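You operate a simulated robot arm through the tools that you are given. There is no shell and no other tool. Be economical: measure what you need, move in short steps, check, and stop when the job is done.

The job below is to be done with a simulated two-armed robot. You get a single attempt, and the scene is never put back.

TASK
Open the front generator box, fetch the red spool and set it on the right side of the front generator top and shut the box again. Take the shut orange box and put it on the top of the middle belt. Switch the pump switch on. Put the red bin on the cream sheet. Do these in any order.

The check looks at the end state, three seconds after you hand in, the way a careful person would. Anything else that was tipped, shoved, dropped, spilled or broken makes it a failure. Flat cloth is picked up by pressing the open fingertips on it (5 to 10 N) and closing them slowly along it; thin cloth reads only 2 to 8 mm in the jaws.

THE ROBOT
Two 7-joint arms with two-finger parallel grippers on one trunk, on a base that drives. Base frame: it is fixed to the floor where the robot stands at the start and does not move with it; the origin is under the middle of the robot, x ahead of it, y to its left, z up. Lengths are in m, angles in degrees, forces in N, time in s.
The left shoulder is at the start at [0.089, 0.174, 1.138], the right one opposite. With the tool pointing down near the work surface each hand reaches from about 0.1 to 0.32 m from the robot's upright axis, wherever it stands, measured 20 degrees to its own side. Places, roughly: cream sheet (32x21x1 cm) [1.6, -1.9, 0.2]; front generator box [4.4, 0.2, 0.4]; pump switch [0.2, -4, 0.9]; red bin (10x10x6 cm) [5.7, -0.5, 0.9]; red spool (7x7x6 cm) [2.7, -1.8, 0.8]; right side of the front generator top [4.6, 0.1, 0.6]; shut orange box [2.75, -2, 1.5]; top of the middle belt [1.6, 2.6, 0.6]. Payload 3.6 kg a hand.
The tool frame of a hand sits at the grasp point between the pads (the TCP): z along the fingers, y along the line on which they close. The tips reach 0.03 m beyond it. The gripper opens to 0.11 m. The fingers are 0.02 m wide and 0.01 m thick; the gripper's body (0.048 by 0.112 m) begins 0.055 m behind the TCP.
Orientation is told as [roll, pitch, yaw] about the base's x, y, z axes, in that order, counted from this pose: with the fingers straight down and closing along the base's y, the tool's x points along the base's -x, its y along +y and its z along -z.

THE INTERFACE
- The arms move only by the tool apply_moves. It takes "left_deltas", "right_deltas" or both (then of equal length, played together; a hand with none holds still); each is a list of rows, each a list of 7 numbers: the shift along the tool's x, y, z in m, then the turn, a rotation vector about the tool's x, y, z in degrees, then the opening in per cent of the stroke, from 0 (shut) to 100 (fully open). In form: [[tx, ty, tz, rx, ry, rz, hand], ...]. A call has 1 to 20 rows; each row shifts and turns the commanded pose from where the row before left it, along the tool's axes as they then stand. A row lasts 0.2 s, in which the tool goes at most 0.05 m and 8.6 degrees; a call with a longer step from one row to the next is refused whole, and so is a gripper value outside its range. A pose out of reach is approached as far as the arm can. The call stops where the force on the tool passes 40 N (or 10 N more than at its start, if that is more) or the arm is blocked; 0.2 s more then pass. The fingers move at their own pace (about 0.153 m/s each) and stop on an object; they squeeze with about 23 N. The grip force told is the motor's: it shows also when the fingers shut on nothing. Time passes only in rows, and 0.2 s behind the last, so rows that do not move let the fingers close. The reply holds the time, the measured pose of the TCP, the force on the tool along the base axes, the opening and the grip force, in the units named above and with some noise, with the torque about the TCP (base axes, N m) and any sound that the robot's microphone picked up.
- Cameras (640 x 400 px; columns grow to the right, rows downward): "scene" is now at [0.1817, -0.0244, 1.3098]; the picture's right is [-0.20, -0.98, 0.00], its down [-0.65, 0.13, -0.75] and it looks along [0.73, -0.15, -0.66] (base axes); focal length 226 px, centre (320, 200). "left" rides on the left gripper at [0.072, -0.017, -0.103] in its tool frame; the picture's right is [0.23, 0.97, 0.00], its down [-0.76, 0.18, -0.62] and it looks along [-0.61, 0.14, 0.78] (tool axes); focal length 222 px, centre (320, 200). "right" rides on the right gripper at [0.072, 0.017, -0.103] in its tool frame; the picture's right is [-0.23, 0.97, 0.00], its down [-0.76, -0.18, -0.62] and it looks along [-0.61, -0.14, 0.78] (tool axes); focal length 222 px, centre (320, 200). There is no depth. A picture from a camera that has moved, and an enlarged one, comes with that camera's place and axes in the base frame and with its lens. The place of the scene camera against the robot may be out by one fixed shift of up to 0.012 m in any direction.
- capture(camera): a new picture of that camera. It takes no simulated time.
- move_column(by): slides the trunk up (or, below 0, down) by that many m; the arms and the scene camera ride with it, the base frame stays. It gives what a move gives, with no picture.
- base_move(legs): drives the robot by 1 to 6 legs, each [ahead, left, turn to the left] in m, m and degrees, along the robot's own axes; the way and the turn of a leg run together, so that a leg with both is an arc; at most 1.5 m and 180 degrees a leg. The arms and the cameras ride along, it lands a little off, and it stops where it bumps. It gives what a move gives.
- pan_tilt(pan, tilt): turns the head with the scene camera to pan (to the left, within 86 degrees either way) and tilt (down, from -29 to 69), counted from straight ahead of the robot. It gives what a move gives.
- enlarge(camera, box): a new picture of the part [left, top, right, bottom] of that camera's present view, enlarged. It takes no simulated time.
- job_done(): hands the job in; it is judged then, once.

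Go step by step. Nothing tells you exact positions but the pictures and the camera data: compare them with the known pose of the tool, close in by small moves and look again before you grip or let go. The budget is 165 turns and 118 pictures, counting those below and the enlarged ones. Unless the task says otherwise, let go and move clear before handing in.

The tools are called after "Call:" as name(argument=value, ...) on one line, values as JSON. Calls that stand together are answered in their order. apply_moves: Moves the arms, as the interface text tells. Its arguments: {"type":"object","properties":{"left_deltas":{"type":"array"},"right_deltas":{"type":"array"}},"required":[]} The other tools are called the same way: move_column (by) slides the trunk up or down; base_move (legs) drives the base; pan_tilt (pan, tilt) turns the head that bears the scene camera; capture (camera) takes a picture; enlarge (camera, box) takes an enlarged picture of a part of a camera's view; job_done () hands the job in.

At the start:

```text
time: 0.0
left_eef_pos: [0.3945, 0.1156, 0.4527]
left_ee_rot: [0.0, 0.0, 0.0]
left_contact_force: [0.6, 1.0, 0.0]
left_wrist_torque: [0.0, 0.0, -0.02]
left_width: 0.1099
left_grasp_force: 0.0
right_eef_pos: [0.4487, -0.2446, 0.5322]
right_ee_rot: [0.0, 0.0, 0.0]
right_contact_force: [0.3, 1.0, 0.1]
right_wrist_torque: [-0.04, 0.0, -0.04]
right_width: 0.11
right_grasp_force: 0.0
trunk travel left (down, up): [-0.255, 0.508]
robot x, y, heading: [-0.0021, 0.0014, 0.0]
head pan, tilt: [-11.7, 41.5]
```

scene: 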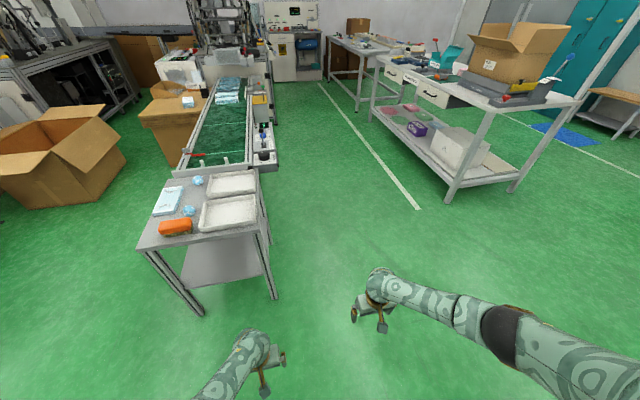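
right: 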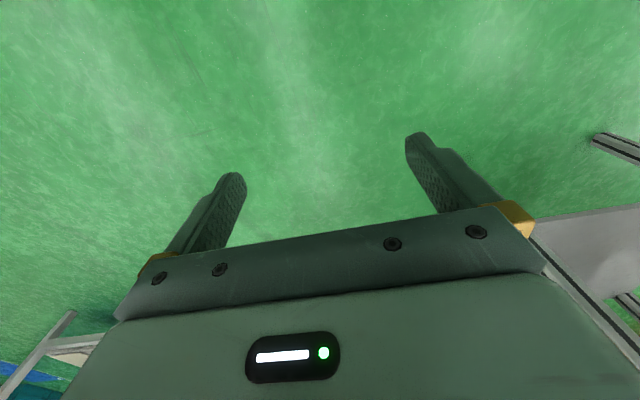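
left: 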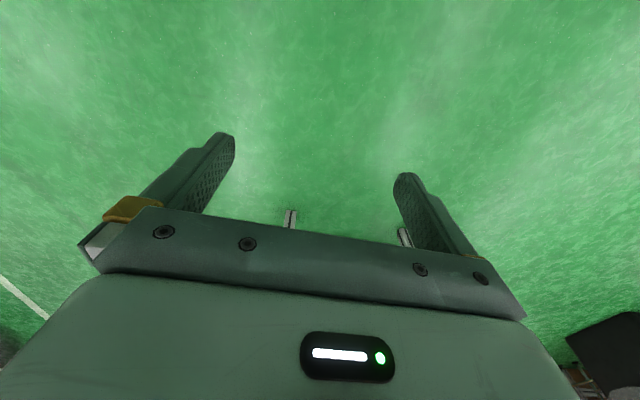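

I see a factory floor with a belt line ahead on the left and a workbench on the right. I'll look around with the head first.

Call:
pan_tilt(pan=-45, tilt=25)

Call:
capture(camera="scene")

Call:
pan_tilt(pan=0, tilt=15)

Call:
capture(camera="scene")

Call:
pan_tilt(pan=60, tilt=25)

Call:
capture(camera="scene")

Call:
pan_tilt(pan=-86, tilt=20)

Call:
capture(camera="scene")

```text
time: 1.0
left_eef_pos: [0.3958, 0.1149, 0.4526]
left_ee_rot: [0.0, 0.0, 0.0]
left_contact_force: [0.6, 0.9, -0.3]
left_wrist_torque: [0.01, -0.01, -0.01]
left_width: 0.1101
left_grasp_force: 0.0
right_eef_pos: [0.4505, -0.2456, 0.5319]
right_ee_rot: [-0.1, 0.1, 0.0]
right_contact_force: [1.1, -0.3, -0.1]
right_wrist_torque: [-0.02, 0.01, 0.03]
right_width: 0.1099
right_grasp_force: 0.0
trunk travel left (down, up): [-0.255, 0.508]
robot x, y, heading: [-0.0012, -0.0039, -0.0]
head pan, tilt: [-45.0, 25.0]
```

```text
114 pictures are left
camera scene: at [0.1647, -0.0724, 1.3353], right [-0.71, -0.71, 0.0], down [-0.3, 0.3, -0.91], along [0.64, -0.64, -0.42], focal length 226 px, centre (320, 200)
```

scene: 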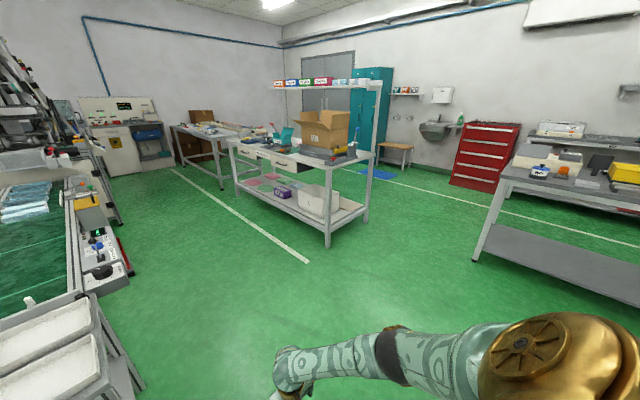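

```text
time: 2.1
left_eef_pos: [0.3937, 0.1158, 0.4536]
left_ee_rot: [-0.1, 0.0, 0.1]
left_contact_force: [0.2, -0.4, -0.4]
left_wrist_torque: [-0.01, 0.0, 0.01]
left_width: 0.1099
left_grasp_force: 0.1
right_eef_pos: [0.4496, -0.2454, 0.5322]
right_ee_rot: [0.0, 0.1, 0.0]
right_contact_force: [-0.2, -0.7, -0.2]
right_wrist_torque: [-0.03, 0.0, -0.01]
right_width: 0.1097
right_grasp_force: 0.0
trunk travel left (down, up): [-0.255, 0.508]
robot x, y, heading: [-0.0044, 0.0005, 0.2]
head pan, tilt: [0.0, 15.0]
```

```text
113 pictures are left
camera scene: at [0.1929, -0.0074, 1.3516], right [0.0, -1.0, 0.0], down [-0.26, 0.0, -0.97], along [0.97, 0.0, -0.26], focal length 226 px, centre (320, 200)
```

scene: 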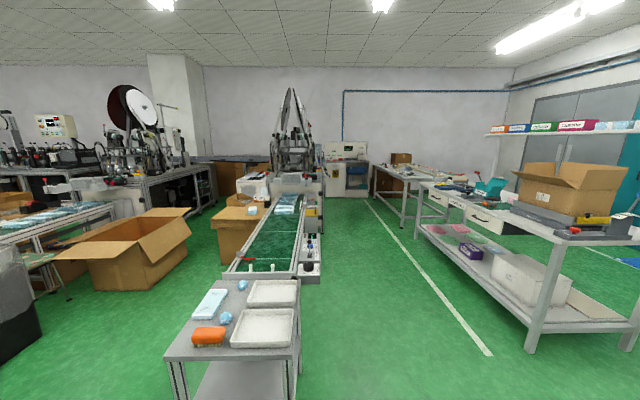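

```text
time: 3.4
left_eef_pos: [0.394, 0.1152, 0.4522]
left_ee_rot: [-0.1, 0.0, 0.1]
left_contact_force: [0.1, 0.2, 0.3]
left_wrist_torque: [0.0, 0.02, 0.01]
left_width: 0.1099
left_grasp_force: 0.0
right_eef_pos: [0.4503, -0.2461, 0.5312]
right_ee_rot: [0.0, 0.1, -0.1]
right_contact_force: [0.1, 0.6, 0.8]
right_wrist_torque: [-0.03, -0.01, 0.04]
right_width: 0.1099
right_grasp_force: 0.1
trunk travel left (down, up): [-0.255, 0.508]
robot x, y, heading: [0.0014, -0.0009, 0.1]
head pan, tilt: [60.0, 25.0]
```

```text
112 pictures are left
camera scene: at [0.1457, 0.0724, 1.3354], right [0.87, -0.5, 0.0], down [-0.21, -0.37, -0.91], along [0.45, 0.78, -0.42], focal length 226 px, centre (320, 200)
```

scene: 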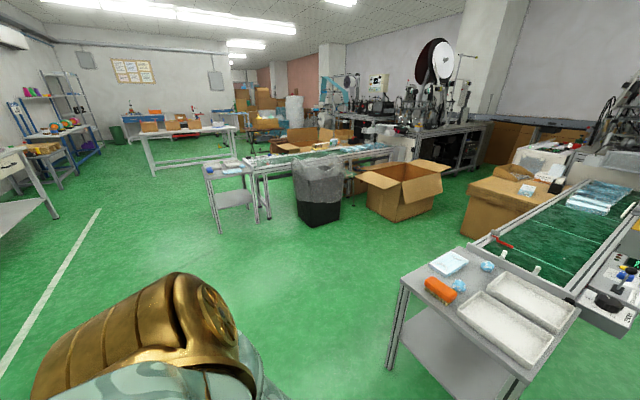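

```text
time: 5.7
left_eef_pos: [0.3956, 0.1156, 0.4529]
left_ee_rot: [0.0, 0.0, 0.0]
left_contact_force: [0.2, -0.4, 0.0]
left_wrist_torque: [0.01, -0.02, 0.04]
left_width: 0.1103
left_grasp_force: 0.1
right_eef_pos: [0.4495, -0.2455, 0.5327]
right_ee_rot: [0.0, 0.1, 0.0]
right_contact_force: [-0.6, 0.3, -0.5]
right_wrist_torque: [0.01, 0.03, 0.01]
right_width: 0.1098
right_grasp_force: 0.1
trunk travel left (down, up): [-0.255, 0.508]
robot x, y, heading: [-0.0011, 0.0035, -0.2]
head pan, tilt: [-85.9, 20.0]
```

```text
111 pictures are left
camera scene: at [0.1062, -0.1002, 1.3435], right [-1.0, -0.07, 0.0], down [-0.02, 0.34, -0.94], along [0.07, -0.94, -0.34], focal length 226 px, centre (320, 200)
```

scene: 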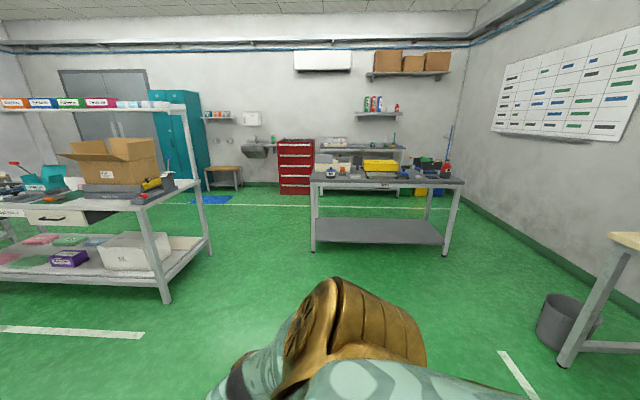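

The bench on the right holds the spool, and the orange box is on its upper rail. I'll drive to its aisle side, facing the bench at x≈2.7.

Call:
base_move(legs=[[0, 0, -90], [0.65, 0, 0], [0, 1.35, 0], [0, 1.35, 0]])

Call:
pan_tilt(pan=0, tilt=15)

Call:
capture(camera="scene")

Call:
pan_tilt(pan=-40, tilt=40)

Call:
capture(camera="scene")

```text
time: 25.8
left_eef_pos: [2.7969, -1.0935, 0.4528]
left_ee_rot: [0.0, 0.0, -90.4]
left_contact_force: [-0.1, 0.6, 1.4]
left_wrist_torque: [-0.03, 0.0, -0.01]
left_width: 0.1098
left_grasp_force: 0.1
right_eef_pos: [2.4364, -1.1458, 0.5318]
right_ee_rot: [0.0, 0.0, -90.4]
right_contact_force: [0.4, 0.0, 0.6]
right_wrist_torque: [-0.01, -0.01, 0.03]
right_width: 0.11
right_grasp_force: 0.1
trunk travel left (down, up): [-0.255, 0.508]
robot x, y, heading: [2.6836, -0.6942, -90.2]
head pan, tilt: [-85.9, 20.0]
```

```text
time: 27.4
left_eef_pos: [2.7972, -1.0949, 0.4528]
left_ee_rot: [0.1, 0.1, -90.4]
left_contact_force: [-0.3, 0.2, 0.2]
left_wrist_torque: [-0.01, 0.03, 0.0]
left_width: 0.1101
left_grasp_force: 0.0
right_eef_pos: [2.4371, -1.1459, 0.5319]
right_ee_rot: [0.0, 0.0, -90.4]
right_contact_force: [1.1, 0.8, -0.4]
right_wrist_torque: [0.02, -0.01, -0.01]
right_width: 0.1099
right_grasp_force: 0.0
trunk travel left (down, up): [-0.255, 0.508]
robot x, y, heading: [2.6865, -0.6964, -90.3]
head pan, tilt: [0.0, 15.0]
```

```text
110 pictures are left
camera scene: at [2.6842, -0.8974, 1.3516], right [-1.0, 0.01, 0.0], down [0.0, 0.26, -0.97], along [-0.01, -0.97, -0.26], focal length 226 px, centre (320, 200)
```

scene: 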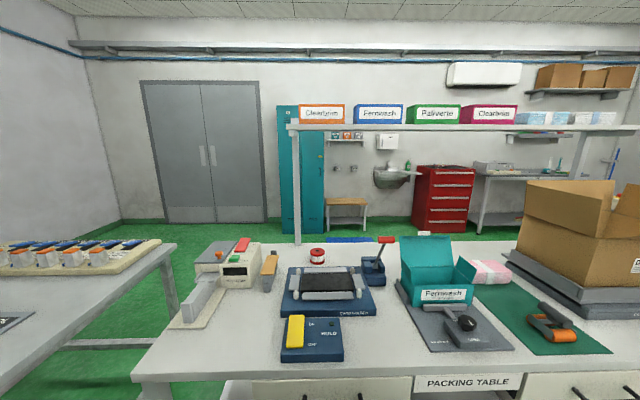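

```text
time: 28.5
left_eef_pos: [2.7978, -1.0942, 0.4535]
left_ee_rot: [0.0, 0.1, -90.5]
left_contact_force: [-0.4, 0.5, 0.4]
left_wrist_torque: [0.03, 0.01, 0.01]
left_width: 0.1102
left_grasp_force: 0.1
right_eef_pos: [2.4363, -1.1442, 0.5323]
right_ee_rot: [0.0, -0.1, -90.5]
right_contact_force: [-0.4, -0.3, 0.1]
right_wrist_torque: [0.01, 0.0, -0.02]
right_width: 0.1101
right_grasp_force: 0.1
trunk travel left (down, up): [-0.255, 0.508]
robot x, y, heading: [2.6833, -0.6988, -90.6]
head pan, tilt: [-40.0, 40.0]
```

```text
109 pictures are left
camera scene: at [2.6299, -0.8687, 1.3121], right [-0.76, 0.65, 0.0], down [0.42, 0.49, -0.77], along [-0.5, -0.58, -0.64], focal length 226 px, centre (320, 200)
```

scene: 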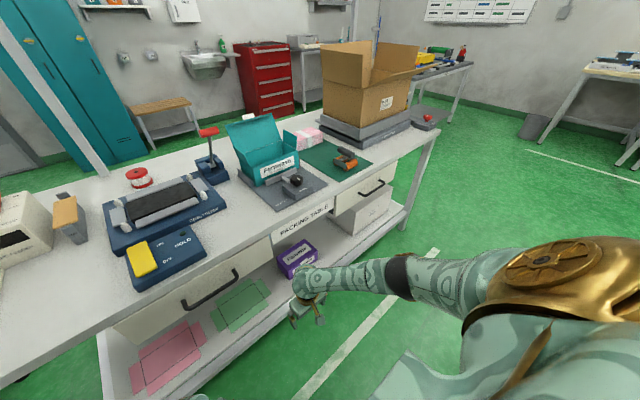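

The spool sits behind the sealer on the bench and the orange box is on the rail. I'll raise the trunk to see the box and rail from above.

Call:
move_column(by=0.5)

Call:
pan_tilt(pan=0, tilt=30)

Call:
capture(camera="scene")

Call:
enlarge(camera="scene", box=[240, 100, 400, 200])

```text
refused: 0.5 is not a number from -0.4 to 0.4
```

```text
time: 29.6
left_eef_pos: [2.7976, -1.0934, 0.4526]
left_ee_rot: [0.0, 0.0, -90.4]
left_contact_force: [-0.1, 0.6, 0.6]
left_wrist_torque: [0.01, -0.01, 0.0]
left_width: 0.11
left_grasp_force: 0.2
right_eef_pos: [2.4362, -1.1458, 0.5315]
right_ee_rot: [-0.1, 0.0, -90.4]
right_contact_force: [-0.2, 0.2, -0.2]
right_wrist_torque: [0.0, -0.03, -0.02]
right_width: 0.1098
right_grasp_force: 0.0
trunk travel left (down, up): [-0.255, 0.508]
robot x, y, heading: [2.6876, -0.6999, -90.5]
head pan, tilt: [0.0, 30.0]
```

```text
108 pictures are left
camera scene: at [2.6842, -0.8944, 1.3274], right [-1.0, 0.01, 0.0], down [0.0, 0.5, -0.87], along [-0.01, -0.87, -0.5], focal length 226 px, centre (320, 200)
```

scene: 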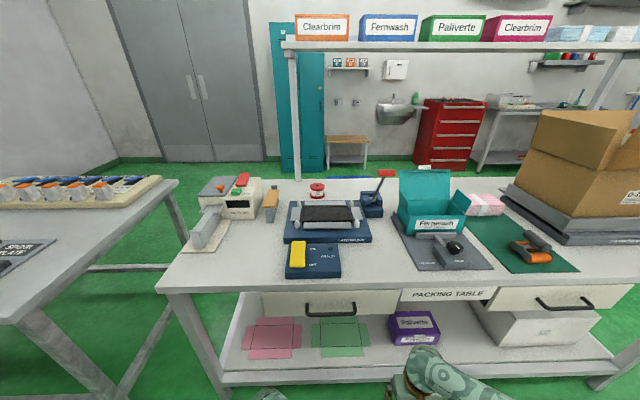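

```text
4.00 times, centred on (320, 150) of scene
camera zoom: at [2.6842, -0.8944, 1.3274], right [-1.0, 0.01, 0.0], down [0.0, 0.5, -0.87], along [-0.01, -0.87, -0.5], focal length 906 px, centre (320, 400)
```

zoom: 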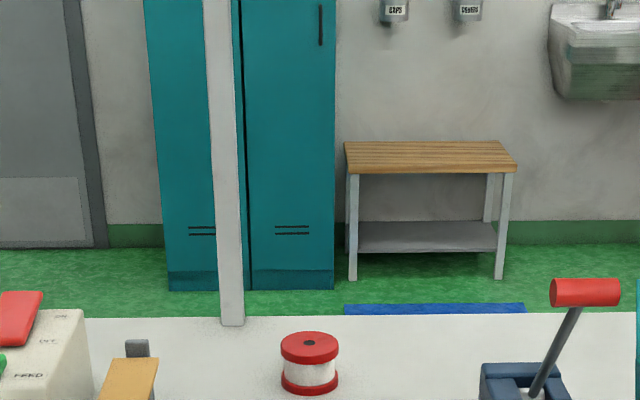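

I'll raise it 0.4 and look.

Call:
move_column(by=0.4)

Call:
capture(camera="scene")

Call:
enlarge(camera="scene", box=[240, 70, 400, 170])

```text
time: 33.4
left_eef_pos: [2.7967, -1.1399, 0.9134]
left_ee_rot: [-0.1, -8.7, -90.5]
left_contact_force: [0.3, -0.4, -0.1]
left_wrist_torque: [-0.01, 0.01, 0.0]
left_width: 0.1101
left_grasp_force: 0.0
right_eef_pos: [2.4358, -1.147, 0.9323]
right_ee_rot: [0.0, 0.1, -90.5]
right_contact_force: [-0.1, 0.6, -0.7]
right_wrist_torque: [0.03, -0.05, 0.02]
right_width: 0.11
right_grasp_force: 0.2
trunk travel left (down, up): [-0.655, 0.108]
robot x, y, heading: [2.6868, -0.6966, -90.4]
head pan, tilt: [0.0, 30.0]
```

```text
106 pictures are left
camera scene: at [2.685, -0.8074, 1.7311], right [-1.0, 0.01, 0.0], down [0.0, 0.5, -0.87], along [-0.01, -0.87, -0.5], focal length 226 px, centre (320, 200)
```

scene: 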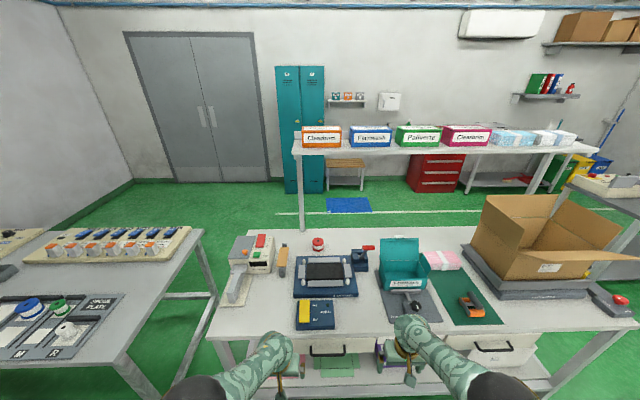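

```text
4.00 times, centred on (320, 120) of scene
camera zoom: at [2.685, -0.8074, 1.7311], right [-1.0, 0.01, 0.0], down [0.0, 0.5, -0.87], along [-0.01, -0.87, -0.5], focal length 906 px, centre (320, 520)
```

zoom: 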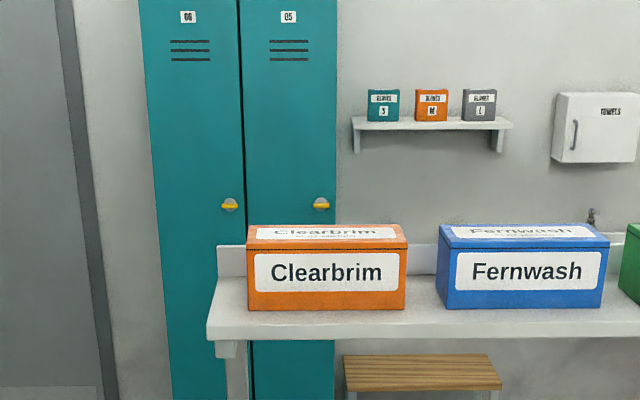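

The box front face is near y=-1.85, z 1.415–1.486, about 0.18 wide and perhaps 0.12 deep. I'll raise the trunk and arms, then creep closer to measure.

Call:
move_column(by=0.1)

Call:
apply_moves(left_deltas=[[0, 0, -0.05, 0, 0, 0, 100], [0, 0, -0.05, 0, 0, 0, 100], [0, 0, -0.05, 0, 0, 0, 100], [0, 0, -0.05, 0, 0, 0, 100], [0, 0, -0.05, 0, 0, 0, 100], [0, 0, -0.05, 0, 0, 0, 100], [0, 0, -0.05, 0, 0, 0, 100], [0, 0, -0.05, 0, 0, 0, 100], [0, 0, -0.05, 0, 0, 0, 100], [0, 0, -0.05, 0, 0, 0, 100], [0, 0, -0.05, 0, 0, 0, 100], [0, 0, -0.05, 0, 0, 0, 100]], right_deltas=[[0, 0, -0.05, 0, 0, 0, 100], [0, 0, -0.05, 0, 0, 0, 100], [0, 0, -0.05, 0, 0, 0, 100], [0, 0, -0.05, 0, 0, 0, 100], [0, 0, 0, 0, 0, 0, 100], [0, 0, 0, 0, 0, 0, 100], [0, 0, 0, 0, 0, 0, 100], [0, 0, 0, 0, 0, 0, 100], [0, 0, 0, 0, 0, 0, 100], [0, 0, 0, 0, 0, 0, 100], [0, 0, 0, 0, 0, 0, 100], [0, 0, 0, 0, 0, 0, 100]])

Call:
base_move(legs=[[0.25, 0, 0]])

Call:
capture(camera="scene")

Call:
capture(camera="left")

```text
time: 34.7
left_eef_pos: [2.798, -1.1394, 1.0126]
left_ee_rot: [0.1, -8.5, -90.5]
left_contact_force: [0.7, 0.1, 0.0]
left_wrist_torque: [0.01, -0.01, -0.03]
left_width: 0.1099
left_grasp_force: 0.0
right_eef_pos: [2.4365, -1.1457, 1.0308]
right_ee_rot: [-0.1, 0.1, -90.4]
right_contact_force: [0.5, -0.2, 0.6]
right_wrist_torque: [0.0, -0.01, -0.01]
right_width: 0.1099
right_grasp_force: 0.0
trunk travel left (down, up): [-0.755, 0.008]
robot x, y, heading: [2.683, -0.699, -90.7]
head pan, tilt: [0.0, 30.0]
```

```text
time: 35.5
left_eef_pos: [2.9205, -1.1977, 1.1808]
left_ee_rot: [10.8, -17.1, -89.1]
left_contact_force: [1.1, 0.6, -0.4]
left_wrist_torque: [-0.02, -0.02, 0.0]
left_width: 0.1098
left_grasp_force: 0.1
right_eef_pos: [2.4406, -1.1444, 1.1524]
right_ee_rot: [0.0, 0.1, -90.5]
right_contact_force: [-0.4, 0.6, -0.3]
right_wrist_torque: [0.02, 0.05, -0.02]
right_width: 0.1101
right_grasp_force: 0.0
trunk travel left (down, up): [-0.755, 0.008]
robot x, y, heading: [2.6858, -0.696, -90.6]
head pan, tilt: [0.0, 30.0]
stopped in row 3 (left hand): the arm was blocked; the commanded pose is now the measured one
```

```text
time: 37.3
left_eef_pos: [2.9168, -1.4437, 1.1793]
left_ee_rot: [11.0, -17.1, -89.2]
left_contact_force: [0.3, 0.1, 0.0]
left_wrist_torque: [0.05, 0.01, 0.02]
left_width: 0.1099
left_grasp_force: 0.1
right_eef_pos: [2.4367, -1.3903, 1.1528]
right_ee_rot: [0.2, 0.0, -90.6]
right_contact_force: [-0.3, 0.0, -0.1]
right_wrist_torque: [0.02, -0.01, 0.03]
right_width: 0.1099
right_grasp_force: 0.0
trunk travel left (down, up): [-0.755, 0.008]
robot x, y, heading: [2.6817, -0.9466, -90.6]
head pan, tilt: [0.0, 30.0]
```

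```text
104 pictures are left
camera scene: at [2.6829, -1.0536, 1.8311], right [-1.0, 0.01, 0.0], down [0.0, 0.5, -0.87], along [-0.01, -0.87, -0.5], focal length 226 px, centre (320, 200)
```

scene: 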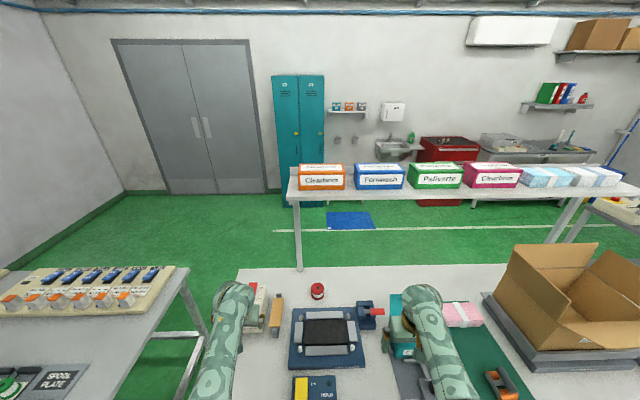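

```text
103 pictures are left
camera left: at [2.8785, -1.3458, 1.2515], right [0.95, 0.28, 0.11], down [0.06, -0.54, 0.84], along [0.3, -0.79, -0.53], focal length 222 px, centre (320, 200)
```

left: 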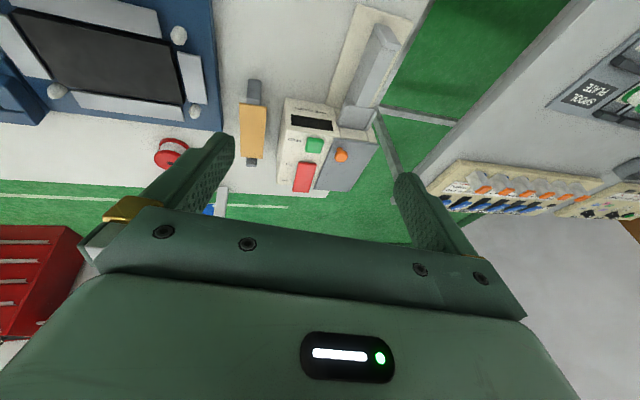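

I need the box depth precisely, so I'll enlarge it.

Call:
enlarge(camera="scene", box=[270, 145, 366, 205])

```text
6.67 times, centred on (318, 175) of scene
camera zoom: at [2.6829, -1.0536, 1.8311], right [-1.0, 0.01, 0.0], down [0.0, 0.5, -0.87], along [-0.01, -0.87, -0.5], focal length 1510 px, centre (333, 367)
```

zoom: 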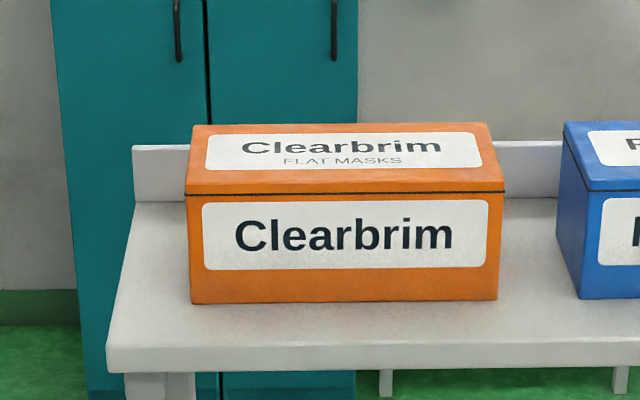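

The box looks about 0.18×0.10×0.07. I plan to grip it across its depth with the left hand, coming from the left with the fingers closing along y, so I'll turn the hand first.

Call:
apply_moves(left_deltas=[[0, 0, 0, 0, 0, 8.5, 100], [0, 0, 0, 0, 0, 8.5, 100], [0, 0, 0, 0, 0, 8.5, 100], [0, 0, 0, 0, 0, 8.5, 100], [0, 0, 0, 0, 0, 8.5, 100], [0, 0, 0, 0, 0, 8.5, 100], [0, 0, 0, 0, 0, 8.5, 100], [0, 0, 0, 0, 0, 8.5, 100], [0, 0, 0, 0, 0, 8.5, 100], [0, 0, 0, 0, 0, 8.5, 100], [0, 0, 0, 0, -8.5, 0, 100], [0, 0, 0, 0, -8.5, 0, 100], [0, 0, 0, 0, -8.5, 0, 100], [0, 0, 0, 0, -8.5, 0, 100]])

```text
time: 40.3
left_eef_pos: [2.9156, -1.4437, 1.1786]
left_ee_rot: [19.6, -23.4, 177.7]
left_contact_force: [0.2, 0.2, -0.4]
left_wrist_torque: [0.02, 0.04, 0.01]
left_width: 0.1099
left_grasp_force: 0.1
right_eef_pos: [2.4369, -1.3923, 1.1516]
right_ee_rot: [0.0, -0.1, -90.6]
right_contact_force: [-0.1, 0.2, -0.1]
right_wrist_torque: [-0.03, 0.02, -0.01]
right_width: 0.11
right_grasp_force: 0.1
trunk travel left (down, up): [-0.755, 0.008]
robot x, y, heading: [2.6826, -0.946, -90.6]
head pan, tilt: [0.0, 30.0]
```

The turn works. I'll level it out to roll 0 and pitch -45, then raise it towards the rail.

Call:
apply_moves(left_deltas=[[0, 0, 0, 6.5, 0, 0, 100], [0, 0, 0, 6.5, 0, 0, 100], [0, 0, 0, 6.6, 0, 0, 100], [0, 0, 0, 0, -7.2, 0, 100], [0, 0, 0, 0, -7.2, 0, 100], [0, 0, 0, 0, -7.2, 0, 100], [-0.0272, 0.0206, -0.0322, 0, 0, 0, 100], [-0.0272, 0.0206, -0.0322, 0, 0, 0, 100], [-0.0272, 0.0206, -0.0322, 0, 0, 0, 100], [-0.0272, 0.0206, -0.0322, 0, 0, 0, 100], [-0.0272, 0.0206, -0.0322, 0, 0, 0, 100], [-0.0272, 0.0206, -0.0322, 0, 0, 0, 100], [-0.0272, 0.0206, -0.0322, 0, 0, 0, 100], [-0.0272, 0.0206, -0.0322, 0, 0, 0, 100], [-0.0272, 0.0206, -0.0322, 0, 0, 0, 100], [-0.0272, 0.0206, -0.0322, 0, 0, 0, 100]])

Call:
capture(camera="left")

Call:
capture(camera="scene")

```text
time: 43.7
left_eef_pos: [2.9744, -1.5352, 1.4446]
left_ee_rot: [0.1, -44.7, 177.9]
left_contact_force: [0.1, -0.3, -0.2]
left_wrist_torque: [-0.05, -0.01, 0.01]
left_width: 0.11
left_grasp_force: 0.0
left hand out of reach, approached as far as the arm can: row 11, 12, 13, 14, 15, 16
right_eef_pos: [2.4369, -1.3925, 1.1517]
right_ee_rot: [0.1, -0.1, -90.6]
right_contact_force: [0.2, 0.5, 0.1]
right_wrist_torque: [0.01, 0.01, 0.03]
right_width: 0.1099
right_grasp_force: 0.1
trunk travel left (down, up): [-0.755, 0.008]
robot x, y, heading: [2.6826, -0.9466, -90.5]
head pan, tilt: [0.0, 30.0]
```

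```text
101 pictures are left
camera left: at [3.0981, -1.5228, 1.4658], right [0.13, -0.98, -0.16], down [-0.11, -0.17, 0.98], along [-0.99, -0.11, -0.13], focal length 222 px, centre (320, 200)
```

left: 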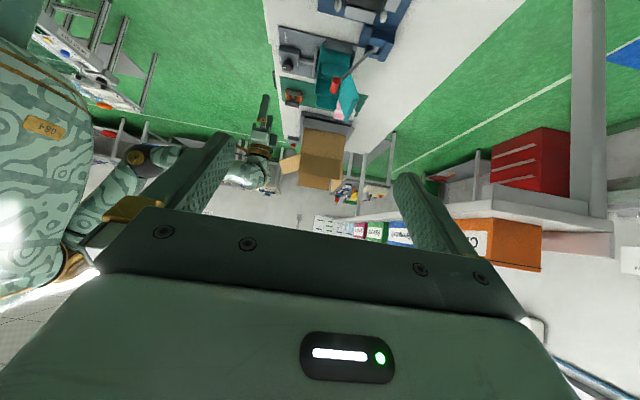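

```text
100 pictures are left
camera scene: at [2.6832, -1.0546, 1.831], right [-1.0, 0.01, 0.0], down [0.0, 0.5, -0.87], along [-0.01, -0.87, -0.5], focal length 226 px, centre (320, 200)
```

scene: 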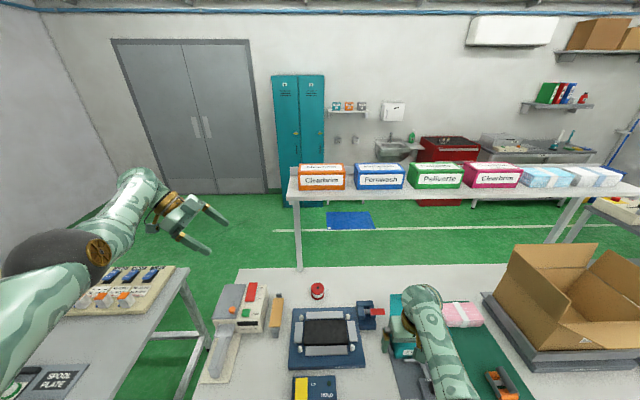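

At this height the left arm can't reach the box from this side. The back side of the bench brings the box, the spool and the sheet all closer, so I'll tuck the arms and drive around the bench's low-x end.

Call:
apply_moves(left_deltas=[[0.0118, -0.0333, 0.0275, 0, 0, 0, 100], [0.0118, -0.0333, 0.0275, 0, 0, 0, 100], [0.0118, -0.0333, 0.0275, 0, 0, 0, 100], [0.0118, -0.0333, 0.0275, 0, 0, 0, 100], [0.0118, -0.0333, 0.0275, 0, 0, 0, 100], [0.0118, -0.0333, 0.0275, 0, 0, 0, 100], [0.0118, -0.0333, 0.0275, 0, 0, 0, 100], [0.0118, -0.0333, 0.0275, 0, 0, 0, 100], [0.0118, -0.0333, 0.0275, 0, 0, 0, 100]])

Call:
base_move(legs=[[-0.25, 0, 0], [0, -0.9, 0], [0, -0.92, 0]])

Call:
pan_tilt(pan=0, tilt=40)

Call:
capture(camera="scene")

```text
time: 45.7
left_eef_pos: [2.8871, -1.2294, 1.1922]
left_ee_rot: [0.1, -44.9, 177.8]
left_contact_force: [1.0, 0.4, -0.2]
left_wrist_torque: [0.01, -0.02, 0.02]
left_width: 0.1098
left_grasp_force: 0.0
right_eef_pos: [2.4345, -1.3911, 1.1543]
right_ee_rot: [0.0, 0.0, -90.6]
right_contact_force: [0.7, 0.4, 0.0]
right_wrist_torque: [-0.02, 0.02, -0.01]
right_width: 0.11
right_grasp_force: 0.0
trunk travel left (down, up): [-0.755, 0.008]
robot x, y, heading: [2.6816, -0.9483, -90.6]
head pan, tilt: [0.0, 30.0]
```

```text
time: 56.0
left_eef_pos: [1.1362, -0.9519, 1.1925]
left_ee_rot: [0.0, -44.9, 178.1]
left_contact_force: [-0.2, -0.1, 0.2]
left_wrist_torque: [-0.02, 0.03, -0.01]
left_width: 0.1103
left_grasp_force: 0.0
right_eef_pos: [0.6845, -1.1157, 1.1525]
right_ee_rot: [0.0, 0.0, -90.4]
right_contact_force: [-0.4, -0.1, -0.3]
right_wrist_torque: [-0.01, -0.01, -0.02]
right_width: 0.1102
right_grasp_force: 0.0
trunk travel left (down, up): [-0.755, 0.008]
robot x, y, heading: [0.9341, -0.6682, -90.5]
head pan, tilt: [0.0, 30.0]
```

```text
time: 56.7
left_eef_pos: [1.135, -0.9525, 1.1936]
left_ee_rot: [0.0, -45.0, 178.1]
left_contact_force: [0.2, 0.0, -0.4]
left_wrist_torque: [-0.02, 0.0, 0.03]
left_width: 0.11
left_grasp_force: 0.0
right_eef_pos: [0.6852, -1.1165, 1.1523]
right_ee_rot: [0.1, 0.0, -90.3]
right_contact_force: [-0.3, -0.5, 0.6]
right_wrist_torque: [-0.01, -0.04, 0.01]
right_width: 0.1099
right_grasp_force: 0.1
trunk travel left (down, up): [-0.755, 0.008]
robot x, y, heading: [0.9304, -0.6661, -90.1]
head pan, tilt: [0.0, 40.0]
```

```text
99 pictures are left
camera scene: at [0.9298, -0.7709, 1.8157], right [-1.0, 0.01, 0.0], down [0.0, 0.64, -0.77], along [0.0, -0.77, -0.64], focal length 226 px, centre (320, 200)
```

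scene: 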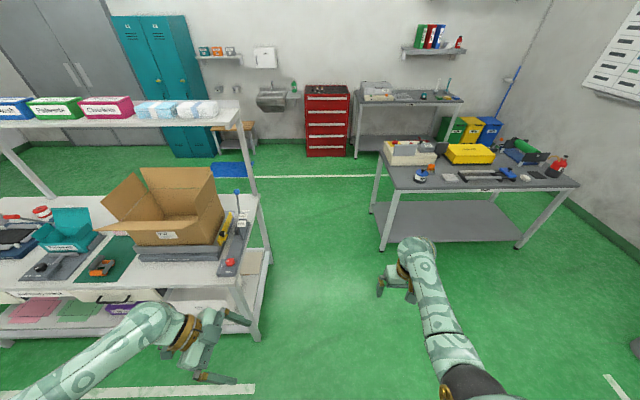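

There's a clear lane between the bench and the grey table at x≈0.85. I'll drive through it to y≈-2.65 and look both ways.

Call:
base_move(legs=[[0, -0.08, 0], [1.0, 0, 0], [1.0, 0, 0]])

Call:
pan_tilt(pan=85, tilt=35)

Call:
capture(camera="scene")

Call:
pan_tilt(pan=-25, tilt=40)

Call:
capture(camera="scene")

```text
time: 67.1
left_eef_pos: [1.0532, -2.8978, 1.1918]
left_ee_rot: [0.0, -44.9, 177.7]
left_contact_force: [0.0, 0.0, 0.0]
left_wrist_torque: [0.02, 0.02, -0.03]
left_width: 0.11
left_grasp_force: 0.0
right_eef_pos: [0.6015, -3.0573, 1.1517]
right_ee_rot: [0.0, 0.0, -90.8]
right_contact_force: [0.2, 0.6, 0.0]
right_wrist_torque: [0.01, 0.0, 0.01]
right_width: 0.11
right_grasp_force: 0.1
trunk travel left (down, up): [-0.755, 0.008]
robot x, y, heading: [0.8482, -2.6144, -90.4]
head pan, tilt: [0.0, 40.0]
```

```text
time: 68.7
left_eef_pos: [1.0537, -2.898, 1.1912]
left_ee_rot: [0.0, -44.9, 177.8]
left_contact_force: [0.2, 0.0, -0.1]
left_wrist_torque: [0.01, 0.0, 0.02]
left_width: 0.11
left_grasp_force: 0.1
right_eef_pos: [0.6021, -3.057, 1.1526]
right_ee_rot: [0.2, 0.0, -90.7]
right_contact_force: [-0.2, 0.4, 0.4]
right_wrist_torque: [-0.01, 0.0, 0.02]
right_width: 0.11
right_grasp_force: 0.1
trunk travel left (down, up): [-0.755, 0.008]
robot x, y, heading: [0.8471, -2.6106, -90.6]
head pan, tilt: [85.0, 35.0]
```

```text
98 pictures are left
camera scene: at [0.9385, -2.6387, 1.8232], right [-0.1, -0.99, 0.0], down [-0.57, 0.06, -0.82], along [0.81, -0.08, -0.57], focal length 226 px, centre (320, 200)
```

scene: 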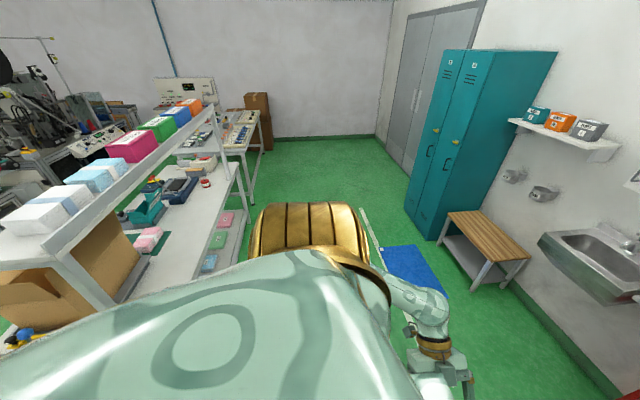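

```text
time: 70.5
left_eef_pos: [1.0535, -2.8985, 1.1917]
left_ee_rot: [0.0, -45.0, 177.8]
left_contact_force: [-0.3, 0.5, -0.9]
left_wrist_torque: [0.0, 0.01, 0.01]
left_width: 0.1101
left_grasp_force: 0.1
right_eef_pos: [0.6028, -3.0563, 1.153]
right_ee_rot: [0.1, 0.0, -90.7]
right_contact_force: [-0.5, -0.2, 0.2]
right_wrist_torque: [0.0, -0.01, 0.02]
right_width: 0.1099
right_grasp_force: 0.2
trunk travel left (down, up): [-0.755, 0.008]
robot x, y, heading: [0.8546, -2.6151, -90.6]
head pan, tilt: [-25.0, 40.0]
```

```text
97 pictures are left
camera scene: at [0.8142, -2.7068, 1.8157], right [-0.9, 0.43, 0.0], down [0.28, 0.58, -0.77], along [-0.33, -0.69, -0.64], focal length 226 px, centre (320, 200)
```

scene: 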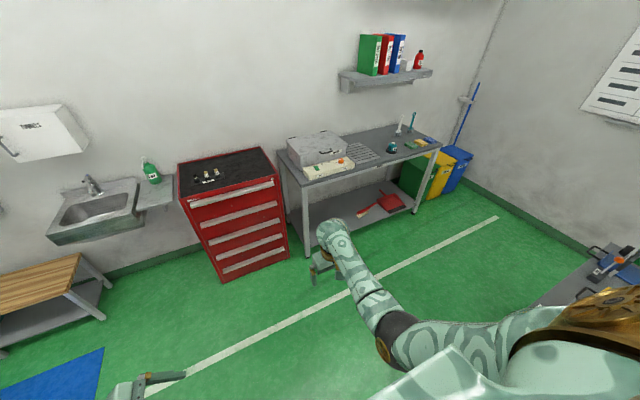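

The pump unit should be the grey box on the counter by the red cabinet. I'll enlarge it.

Call:
enlarge(camera="scene", box=[260, 115, 388, 195])

```text
5.00 times, centred on (324, 155) of scene
camera zoom: at [0.8142, -2.7068, 1.8157], right [-0.9, 0.43, 0.0], down [0.28, 0.58, -0.77], along [-0.33, -0.69, -0.64], focal length 1132 px, centre (300, 425)
```

zoom: 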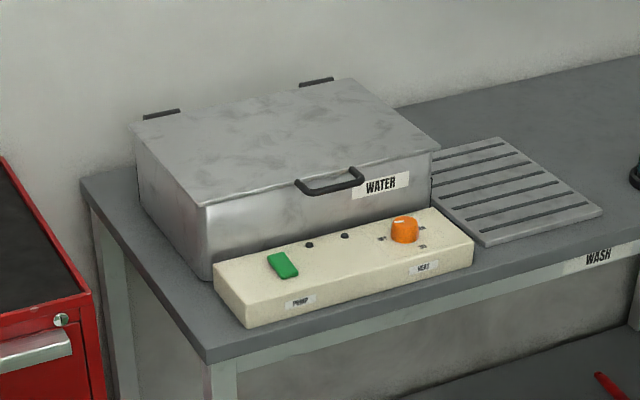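

The green rocker labelled PUMP is at about (0.21, -4.02). I'll drive in front of it.

Call:
base_move(legs=[[0.8, 0, 0.4], [0, -0.39, 0]])

Call:
pan_tilt(pan=-20, tilt=55)

Call:
capture(camera="scene")

Call:
capture(camera="right")

```text
time: 76.9
left_eef_pos: [0.6543, -3.7055, 1.1906]
left_ee_rot: [0.1, -44.9, 178.5]
left_contact_force: [-0.6, 0.2, 0.1]
left_wrist_torque: [0.01, -0.01, -0.02]
left_width: 0.1101
left_grasp_force: 0.1
right_eef_pos: [0.2061, -3.8696, 1.1529]
right_ee_rot: [0.0, 0.0, -90.0]
right_contact_force: [0.7, 0.0, 0.2]
right_wrist_torque: [0.01, 0.0, -0.02]
right_width: 0.11
right_grasp_force: 0.0
trunk travel left (down, up): [-0.755, 0.008]
robot x, y, heading: [0.4484, -3.4246, -90.1]
head pan, tilt: [-25.0, 40.0]
```

```text
time: 77.7
left_eef_pos: [0.6544, -3.7052, 1.193]
left_ee_rot: [0.0, -44.9, 178.4]
left_contact_force: [-0.4, 0.5, -0.1]
left_wrist_torque: [-0.01, 0.01, 0.02]
left_width: 0.1101
left_grasp_force: 0.1
right_eef_pos: [0.2057, -3.8711, 1.1527]
right_ee_rot: [0.1, 0.0, -90.0]
right_contact_force: [-0.3, -0.5, 0.6]
right_wrist_torque: [-0.02, -0.02, 0.01]
right_width: 0.1099
right_grasp_force: 0.1
trunk travel left (down, up): [-0.755, 0.008]
robot x, y, heading: [0.451, -3.4241, -89.9]
head pan, tilt: [-20.0, 55.0]
```

```text
95 pictures are left
camera scene: at [0.4236, -3.508, 1.795], right [-0.94, 0.34, 0.0], down [0.28, 0.77, -0.57], along [-0.2, -0.54, -0.82], focal length 226 px, centre (320, 200)
```

scene: 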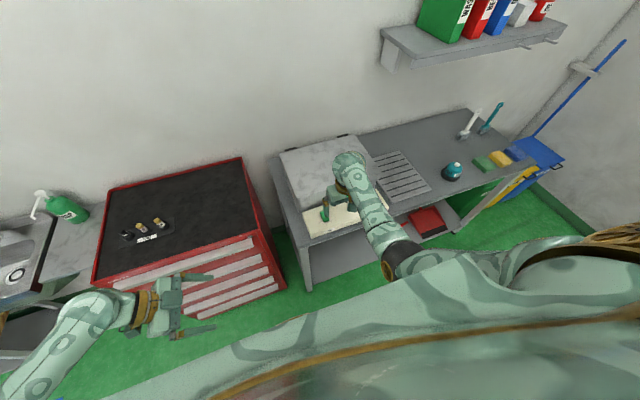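

```text
94 pictures are left
camera right: at [0.2233, -3.7975, 1.2559], right [0.97, -0.23, 0.0], down [-0.18, -0.76, 0.62], along [-0.14, -0.61, -0.78], focal length 222 px, centre (320, 200)
```

right: 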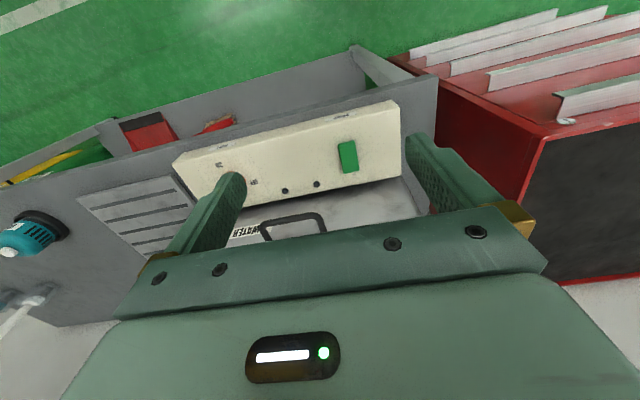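

Call:
enlarge(camera="right", box=[280, 110, 420, 197])

```text
4.57 times, centred on (350, 154) of right
camera zoom: at [0.2233, -3.7975, 1.2559], right [0.97, -0.23, 0.0], down [-0.18, -0.76, 0.62], along [-0.14, -0.61, -0.78], focal length 1015 px, centre (183, 413)
```

zoom: 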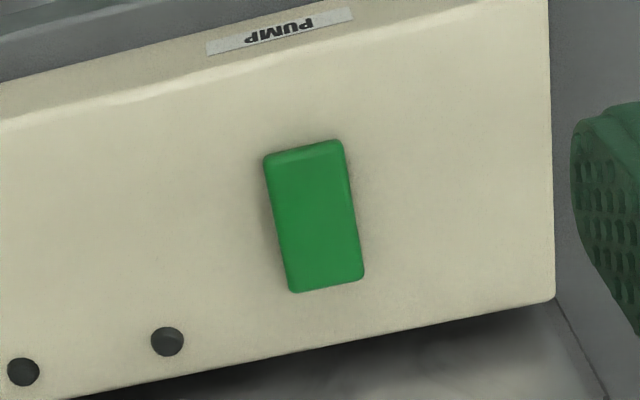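

I need to know which rocker end is raised, so I'll lower the hand in front of the counter for a grazing view.

Call:
apply_moves(right_deltas=[[0.04, 0, 0, 0, 0, 0, 100], [0.04, 0, 0, 0, 0, 0, 100], [0.03, 0, 0.02, 0, 0, 0, 100], [0, 0, 0.04, 0, 0, 0, 100], [0, 0, 0.04, 0, 0, 0, 100], [0, 0, 0.04, 0, 0, 0, 100], [0, 0, 0.04, 0, 0, 0, 0], [0, 0, 0.02, 0, 0, 0, 0]])

Call:
capture(camera="right")

```text
time: 79.5
left_eef_pos: [0.6551, -3.7051, 1.1926]
left_ee_rot: [0.1, -44.9, 178.4]
left_contact_force: [-0.7, -0.3, -0.1]
left_wrist_torque: [-0.01, -0.01, 0.01]
left_width: 0.1099
left_grasp_force: 0.0
right_eef_pos: [0.2093, -3.7602, 0.9513]
right_ee_rot: [0.0, 0.0, -90.0]
right_contact_force: [1.2, 0.6, 0.9]
right_wrist_torque: [-0.03, 0.0, 0.05]
right_width: 0.0
right_grasp_force: 23.5
trunk travel left (down, up): [-0.755, 0.008]
robot x, y, heading: [0.451, -3.4237, -89.9]
head pan, tilt: [-20.0, 55.0]
```

```text
92 pictures are left
camera right: at [0.2279, -3.6882, 1.0558], right [0.97, -0.23, 0.0], down [-0.18, -0.76, 0.62], along [-0.14, -0.61, -0.78], focal length 222 px, centre (320, 200)
```

right: 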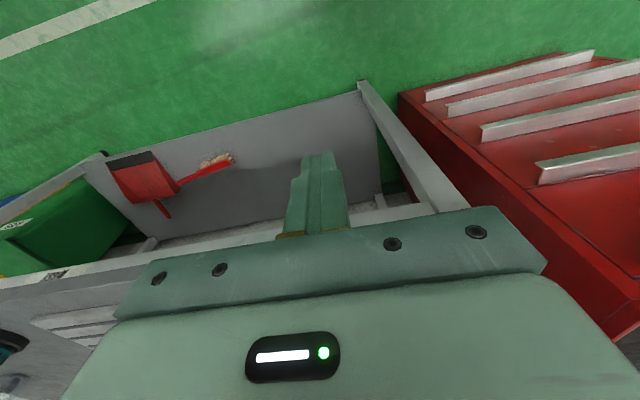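

The left hand's camera looks sideways along the panel, so I'll use that.

Call:
enlarge(camera="left", box=[360, 100, 480, 175])

```text
5.33 times, centred on (420, 138) of left
camera zoom: at [0.7801, -3.6918, 1.2135], right [0.13, -0.98, -0.16], down [-0.1, -0.18, 0.98], along [-0.99, -0.11, -0.13], focal length 1185 px, centre (-213, 533)
```

zoom: 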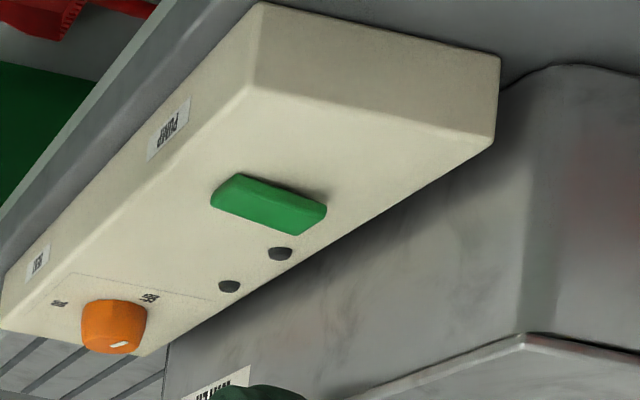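

Its rear end is raised (off), and sits at about (0.231, -3.99, 0.935). I'll lift the hand, move closer and position the shut fingers above that end.

Call:
apply_moves(right_deltas=[[0, 0.011, -0.04, 0, 0, 0, 0], [0, 0.011, -0.04, 0, 0, 0, 0]])

Call:
base_move(legs=[[0.12, 0, 0]])

```text
time: 80.3
left_eef_pos: [0.6542, -3.7059, 1.1927]
left_ee_rot: [0.0, -45.0, 178.5]
left_contact_force: [-1.4, -0.3, -1.2]
left_wrist_torque: [0.0, -0.03, 0.01]
left_width: 0.1096
left_grasp_force: 0.1
right_eef_pos: [0.194, -3.7722, 1.0357]
right_ee_rot: [-2.7, -1.0, -90.6]
right_contact_force: [0.1, 0.5, 0.3]
right_wrist_torque: [-0.01, -0.02, -0.03]
right_width: 0.0001
right_grasp_force: 23.2
trunk travel left (down, up): [-0.755, 0.008]
robot x, y, heading: [0.4483, -3.4216, -90.0]
head pan, tilt: [-20.0, 55.0]
stopped in row 2 (right hand): the arm was blocked; the commanded pose is now the measured one
```

```text
time: 81.5
left_eef_pos: [0.6556, -3.8233, 1.1925]
left_ee_rot: [-0.2, -44.9, 178.5]
left_contact_force: [-0.5, -0.3, -0.5]
left_wrist_torque: [-0.01, -0.05, -0.01]
left_width: 0.11
left_grasp_force: 0.1
right_eef_pos: [0.1961, -3.8908, 1.0365]
right_ee_rot: [-2.7, -1.1, -90.5]
right_contact_force: [0.6, -0.1, 0.7]
right_wrist_torque: [-0.05, 0.0, 0.03]
right_width: 0.0
right_grasp_force: 23.1
trunk travel left (down, up): [-0.755, 0.008]
robot x, y, heading: [0.4459, -3.5406, -89.9]
head pan, tilt: [-20.0, 55.0]
```

Call:
apply_moves(right_deltas=[[-0.034, 0.012, 0, -1, 0.3, 0, 0], [-0.034, 0.012, 0, -1, 0.4, 0, 0], [-0.033, 0.011, 0, -0.7, 0.3, 0, 0], [0, 0, 0.02, 0, 0, 0, 0]])

Call:
capture(camera="right")

Call:
enlarge(camera="left", box=[280, 60, 440, 160])

```text
time: 82.5
left_eef_pos: [0.6553, -3.823, 1.1915]
left_ee_rot: [0.0, -44.9, 178.5]
left_contact_force: [0.0, 1.0, -0.2]
left_wrist_torque: [-0.03, 0.0, 0.0]
left_width: 0.1101
left_grasp_force: 0.0
right_eef_pos: [0.2282, -3.9906, 1.03]
right_ee_rot: [0.1, -0.2, -90.7]
right_contact_force: [0.2, -0.2, 0.5]
right_wrist_torque: [0.01, 0.02, 0.0]
right_width: 0.0001
right_grasp_force: 23.3
right hand out of reach, approached as far as the arm can: row 4
trunk travel left (down, up): [-0.755, 0.008]
robot x, y, heading: [0.4487, -3.542, -90.0]
head pan, tilt: [-20.0, 55.0]
```

```text
90 pictures are left
camera right: at [0.2466, -3.9173, 1.1337], right [0.97, -0.24, 0.0], down [-0.19, -0.76, 0.63], along [-0.15, -0.61, -0.78], focal length 222 px, centre (320, 200)
```

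right: 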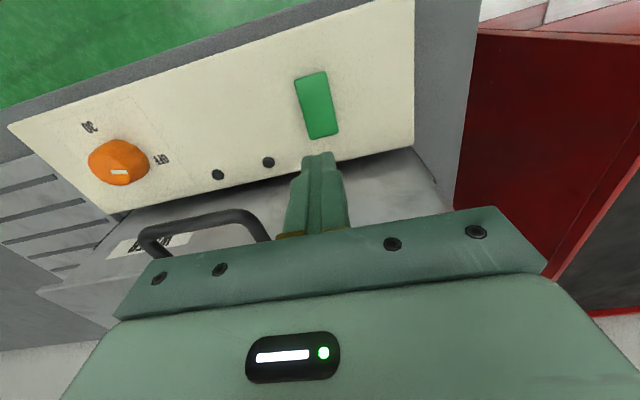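

```text
4.00 times, centred on (360, 110) of left
camera zoom: at [0.7804, -3.8094, 1.2138], right [0.14, -0.98, -0.16], down [-0.1, -0.17, 0.98], along [-0.99, -0.12, -0.13], focal length 888 px, centre (160, 560)
```

zoom: 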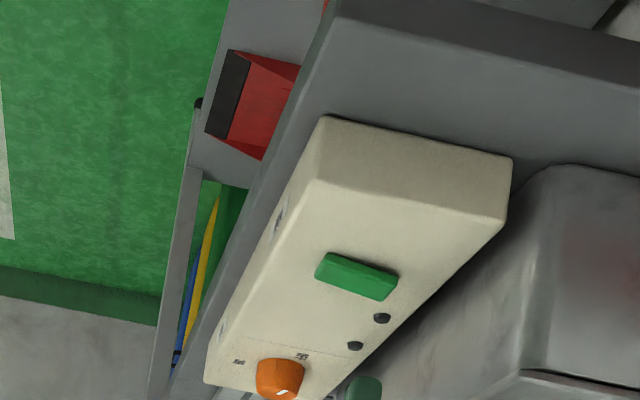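

The shut fingertips are over the rocker's rear end. I'll lower the trunk 0.05 and then press with the arm.

Call:
move_column(by=-0.05)

Call:
apply_moves(right_deltas=[[0, 0.003, 0.005, 0, 0, 0, 0], [0, 0, 0.007, 0, 0, 0, 0], [0, 0, 0.007, 0, 0, 0, 0], [0, 0, 0.007, 0, 0, 0, 0], [0, 0, 0.007, 0, 0, 0, 0], [0, 0, 0.007, 0, 0, 0, 0]])

```text
time: 83.5
left_eef_pos: [0.6562, -3.8247, 1.142]
left_ee_rot: [-0.1, -44.9, 178.4]
left_contact_force: [0.2, 0.7, 0.0]
left_wrist_torque: [-0.01, 0.01, -0.01]
left_width: 0.1097
left_grasp_force: 0.0
right_eef_pos: [0.2278, -3.99, 0.9785]
right_ee_rot: [0.0, 0.0, -90.5]
right_contact_force: [-0.8, -0.9, -1.2]
right_wrist_torque: [0.0, -0.02, 0.03]
right_width: 0.0
right_grasp_force: 23.1
trunk travel left (down, up): [-0.705, 0.058]
robot x, y, heading: [0.4499, -3.5424, -90.0]
head pan, tilt: [-20.0, 55.0]
```

```text
time: 84.8
left_eef_pos: [0.6567, -3.8213, 1.1429]
left_ee_rot: [0.0, -44.9, 178.6]
left_contact_force: [-0.4, -0.1, 0.1]
left_wrist_torque: [-0.02, -0.02, -0.01]
left_width: 0.1098
left_grasp_force: 0.0
right_eef_pos: [0.2222, -3.9781, 0.9662]
right_ee_rot: [0.3, -1.1, -90.5]
right_contact_force: [5.1, 6.8, 21.7]
right_wrist_torque: [0.41, -0.13, 0.0]
right_width: 0.0
right_grasp_force: 22.6
right hand out of reach, approached as far as the arm can: row 2, 3, 4, 5, 6
trunk travel left (down, up): [-0.705, 0.058]
robot x, y, heading: [0.4482, -3.5426, -89.7]
head pan, tilt: [-20.0, 55.0]
stopped in row 6 (right hand): the force on the tool passed its limit at 46 N (the readings are from after the stop); the commanded pose is now the measured one
```

The press reached 46 N. I'll lift off and look.

Call:
move_column(by=0.05)

Call:
enlarge(camera="left", box=[280, 60, 440, 160])

Call:
capture(camera="right")

```text
time: 85.8
left_eef_pos: [0.656, -3.8245, 1.191]
left_ee_rot: [-0.2, -44.9, 178.7]
left_contact_force: [0.0, -0.1, -0.2]
left_wrist_torque: [0.01, 0.02, -0.03]
left_width: 0.11
left_grasp_force: 0.1
right_eef_pos: [0.2203, -3.9819, 1.0144]
right_ee_rot: [0.2, -0.7, -90.6]
right_contact_force: [0.5, -0.1, 0.4]
right_wrist_torque: [0.05, -0.03, 0.01]
right_width: 0.0
right_grasp_force: 23.2
trunk travel left (down, up): [-0.755, 0.008]
robot x, y, heading: [0.4476, -3.5442, -89.5]
head pan, tilt: [-20.0, 55.0]
```

```text
4.00 times, centred on (360, 110) of left
camera zoom: at [0.7812, -3.8108, 1.2131], right [0.14, -0.98, -0.16], down [-0.1, -0.18, 0.98], along [-0.99, -0.12, -0.13], focal length 888 px, centre (160, 560)
```

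zoom: 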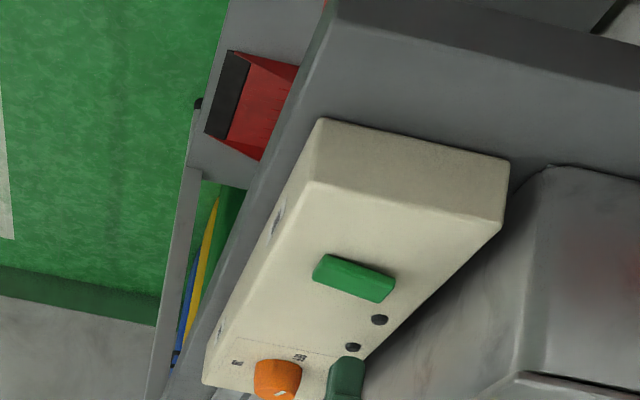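

```text
87 pictures are left
camera right: at [0.2384, -3.9069, 1.1173], right [0.97, -0.24, 0.01], down [-0.19, -0.75, 0.63], along [-0.14, -0.62, -0.77], focal length 222 px, centre (320, 200)
```

right: 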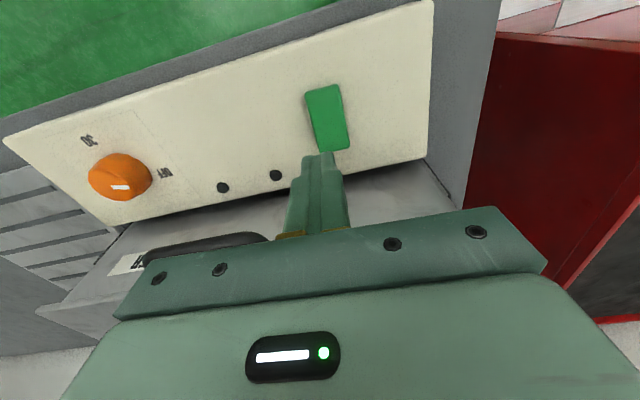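

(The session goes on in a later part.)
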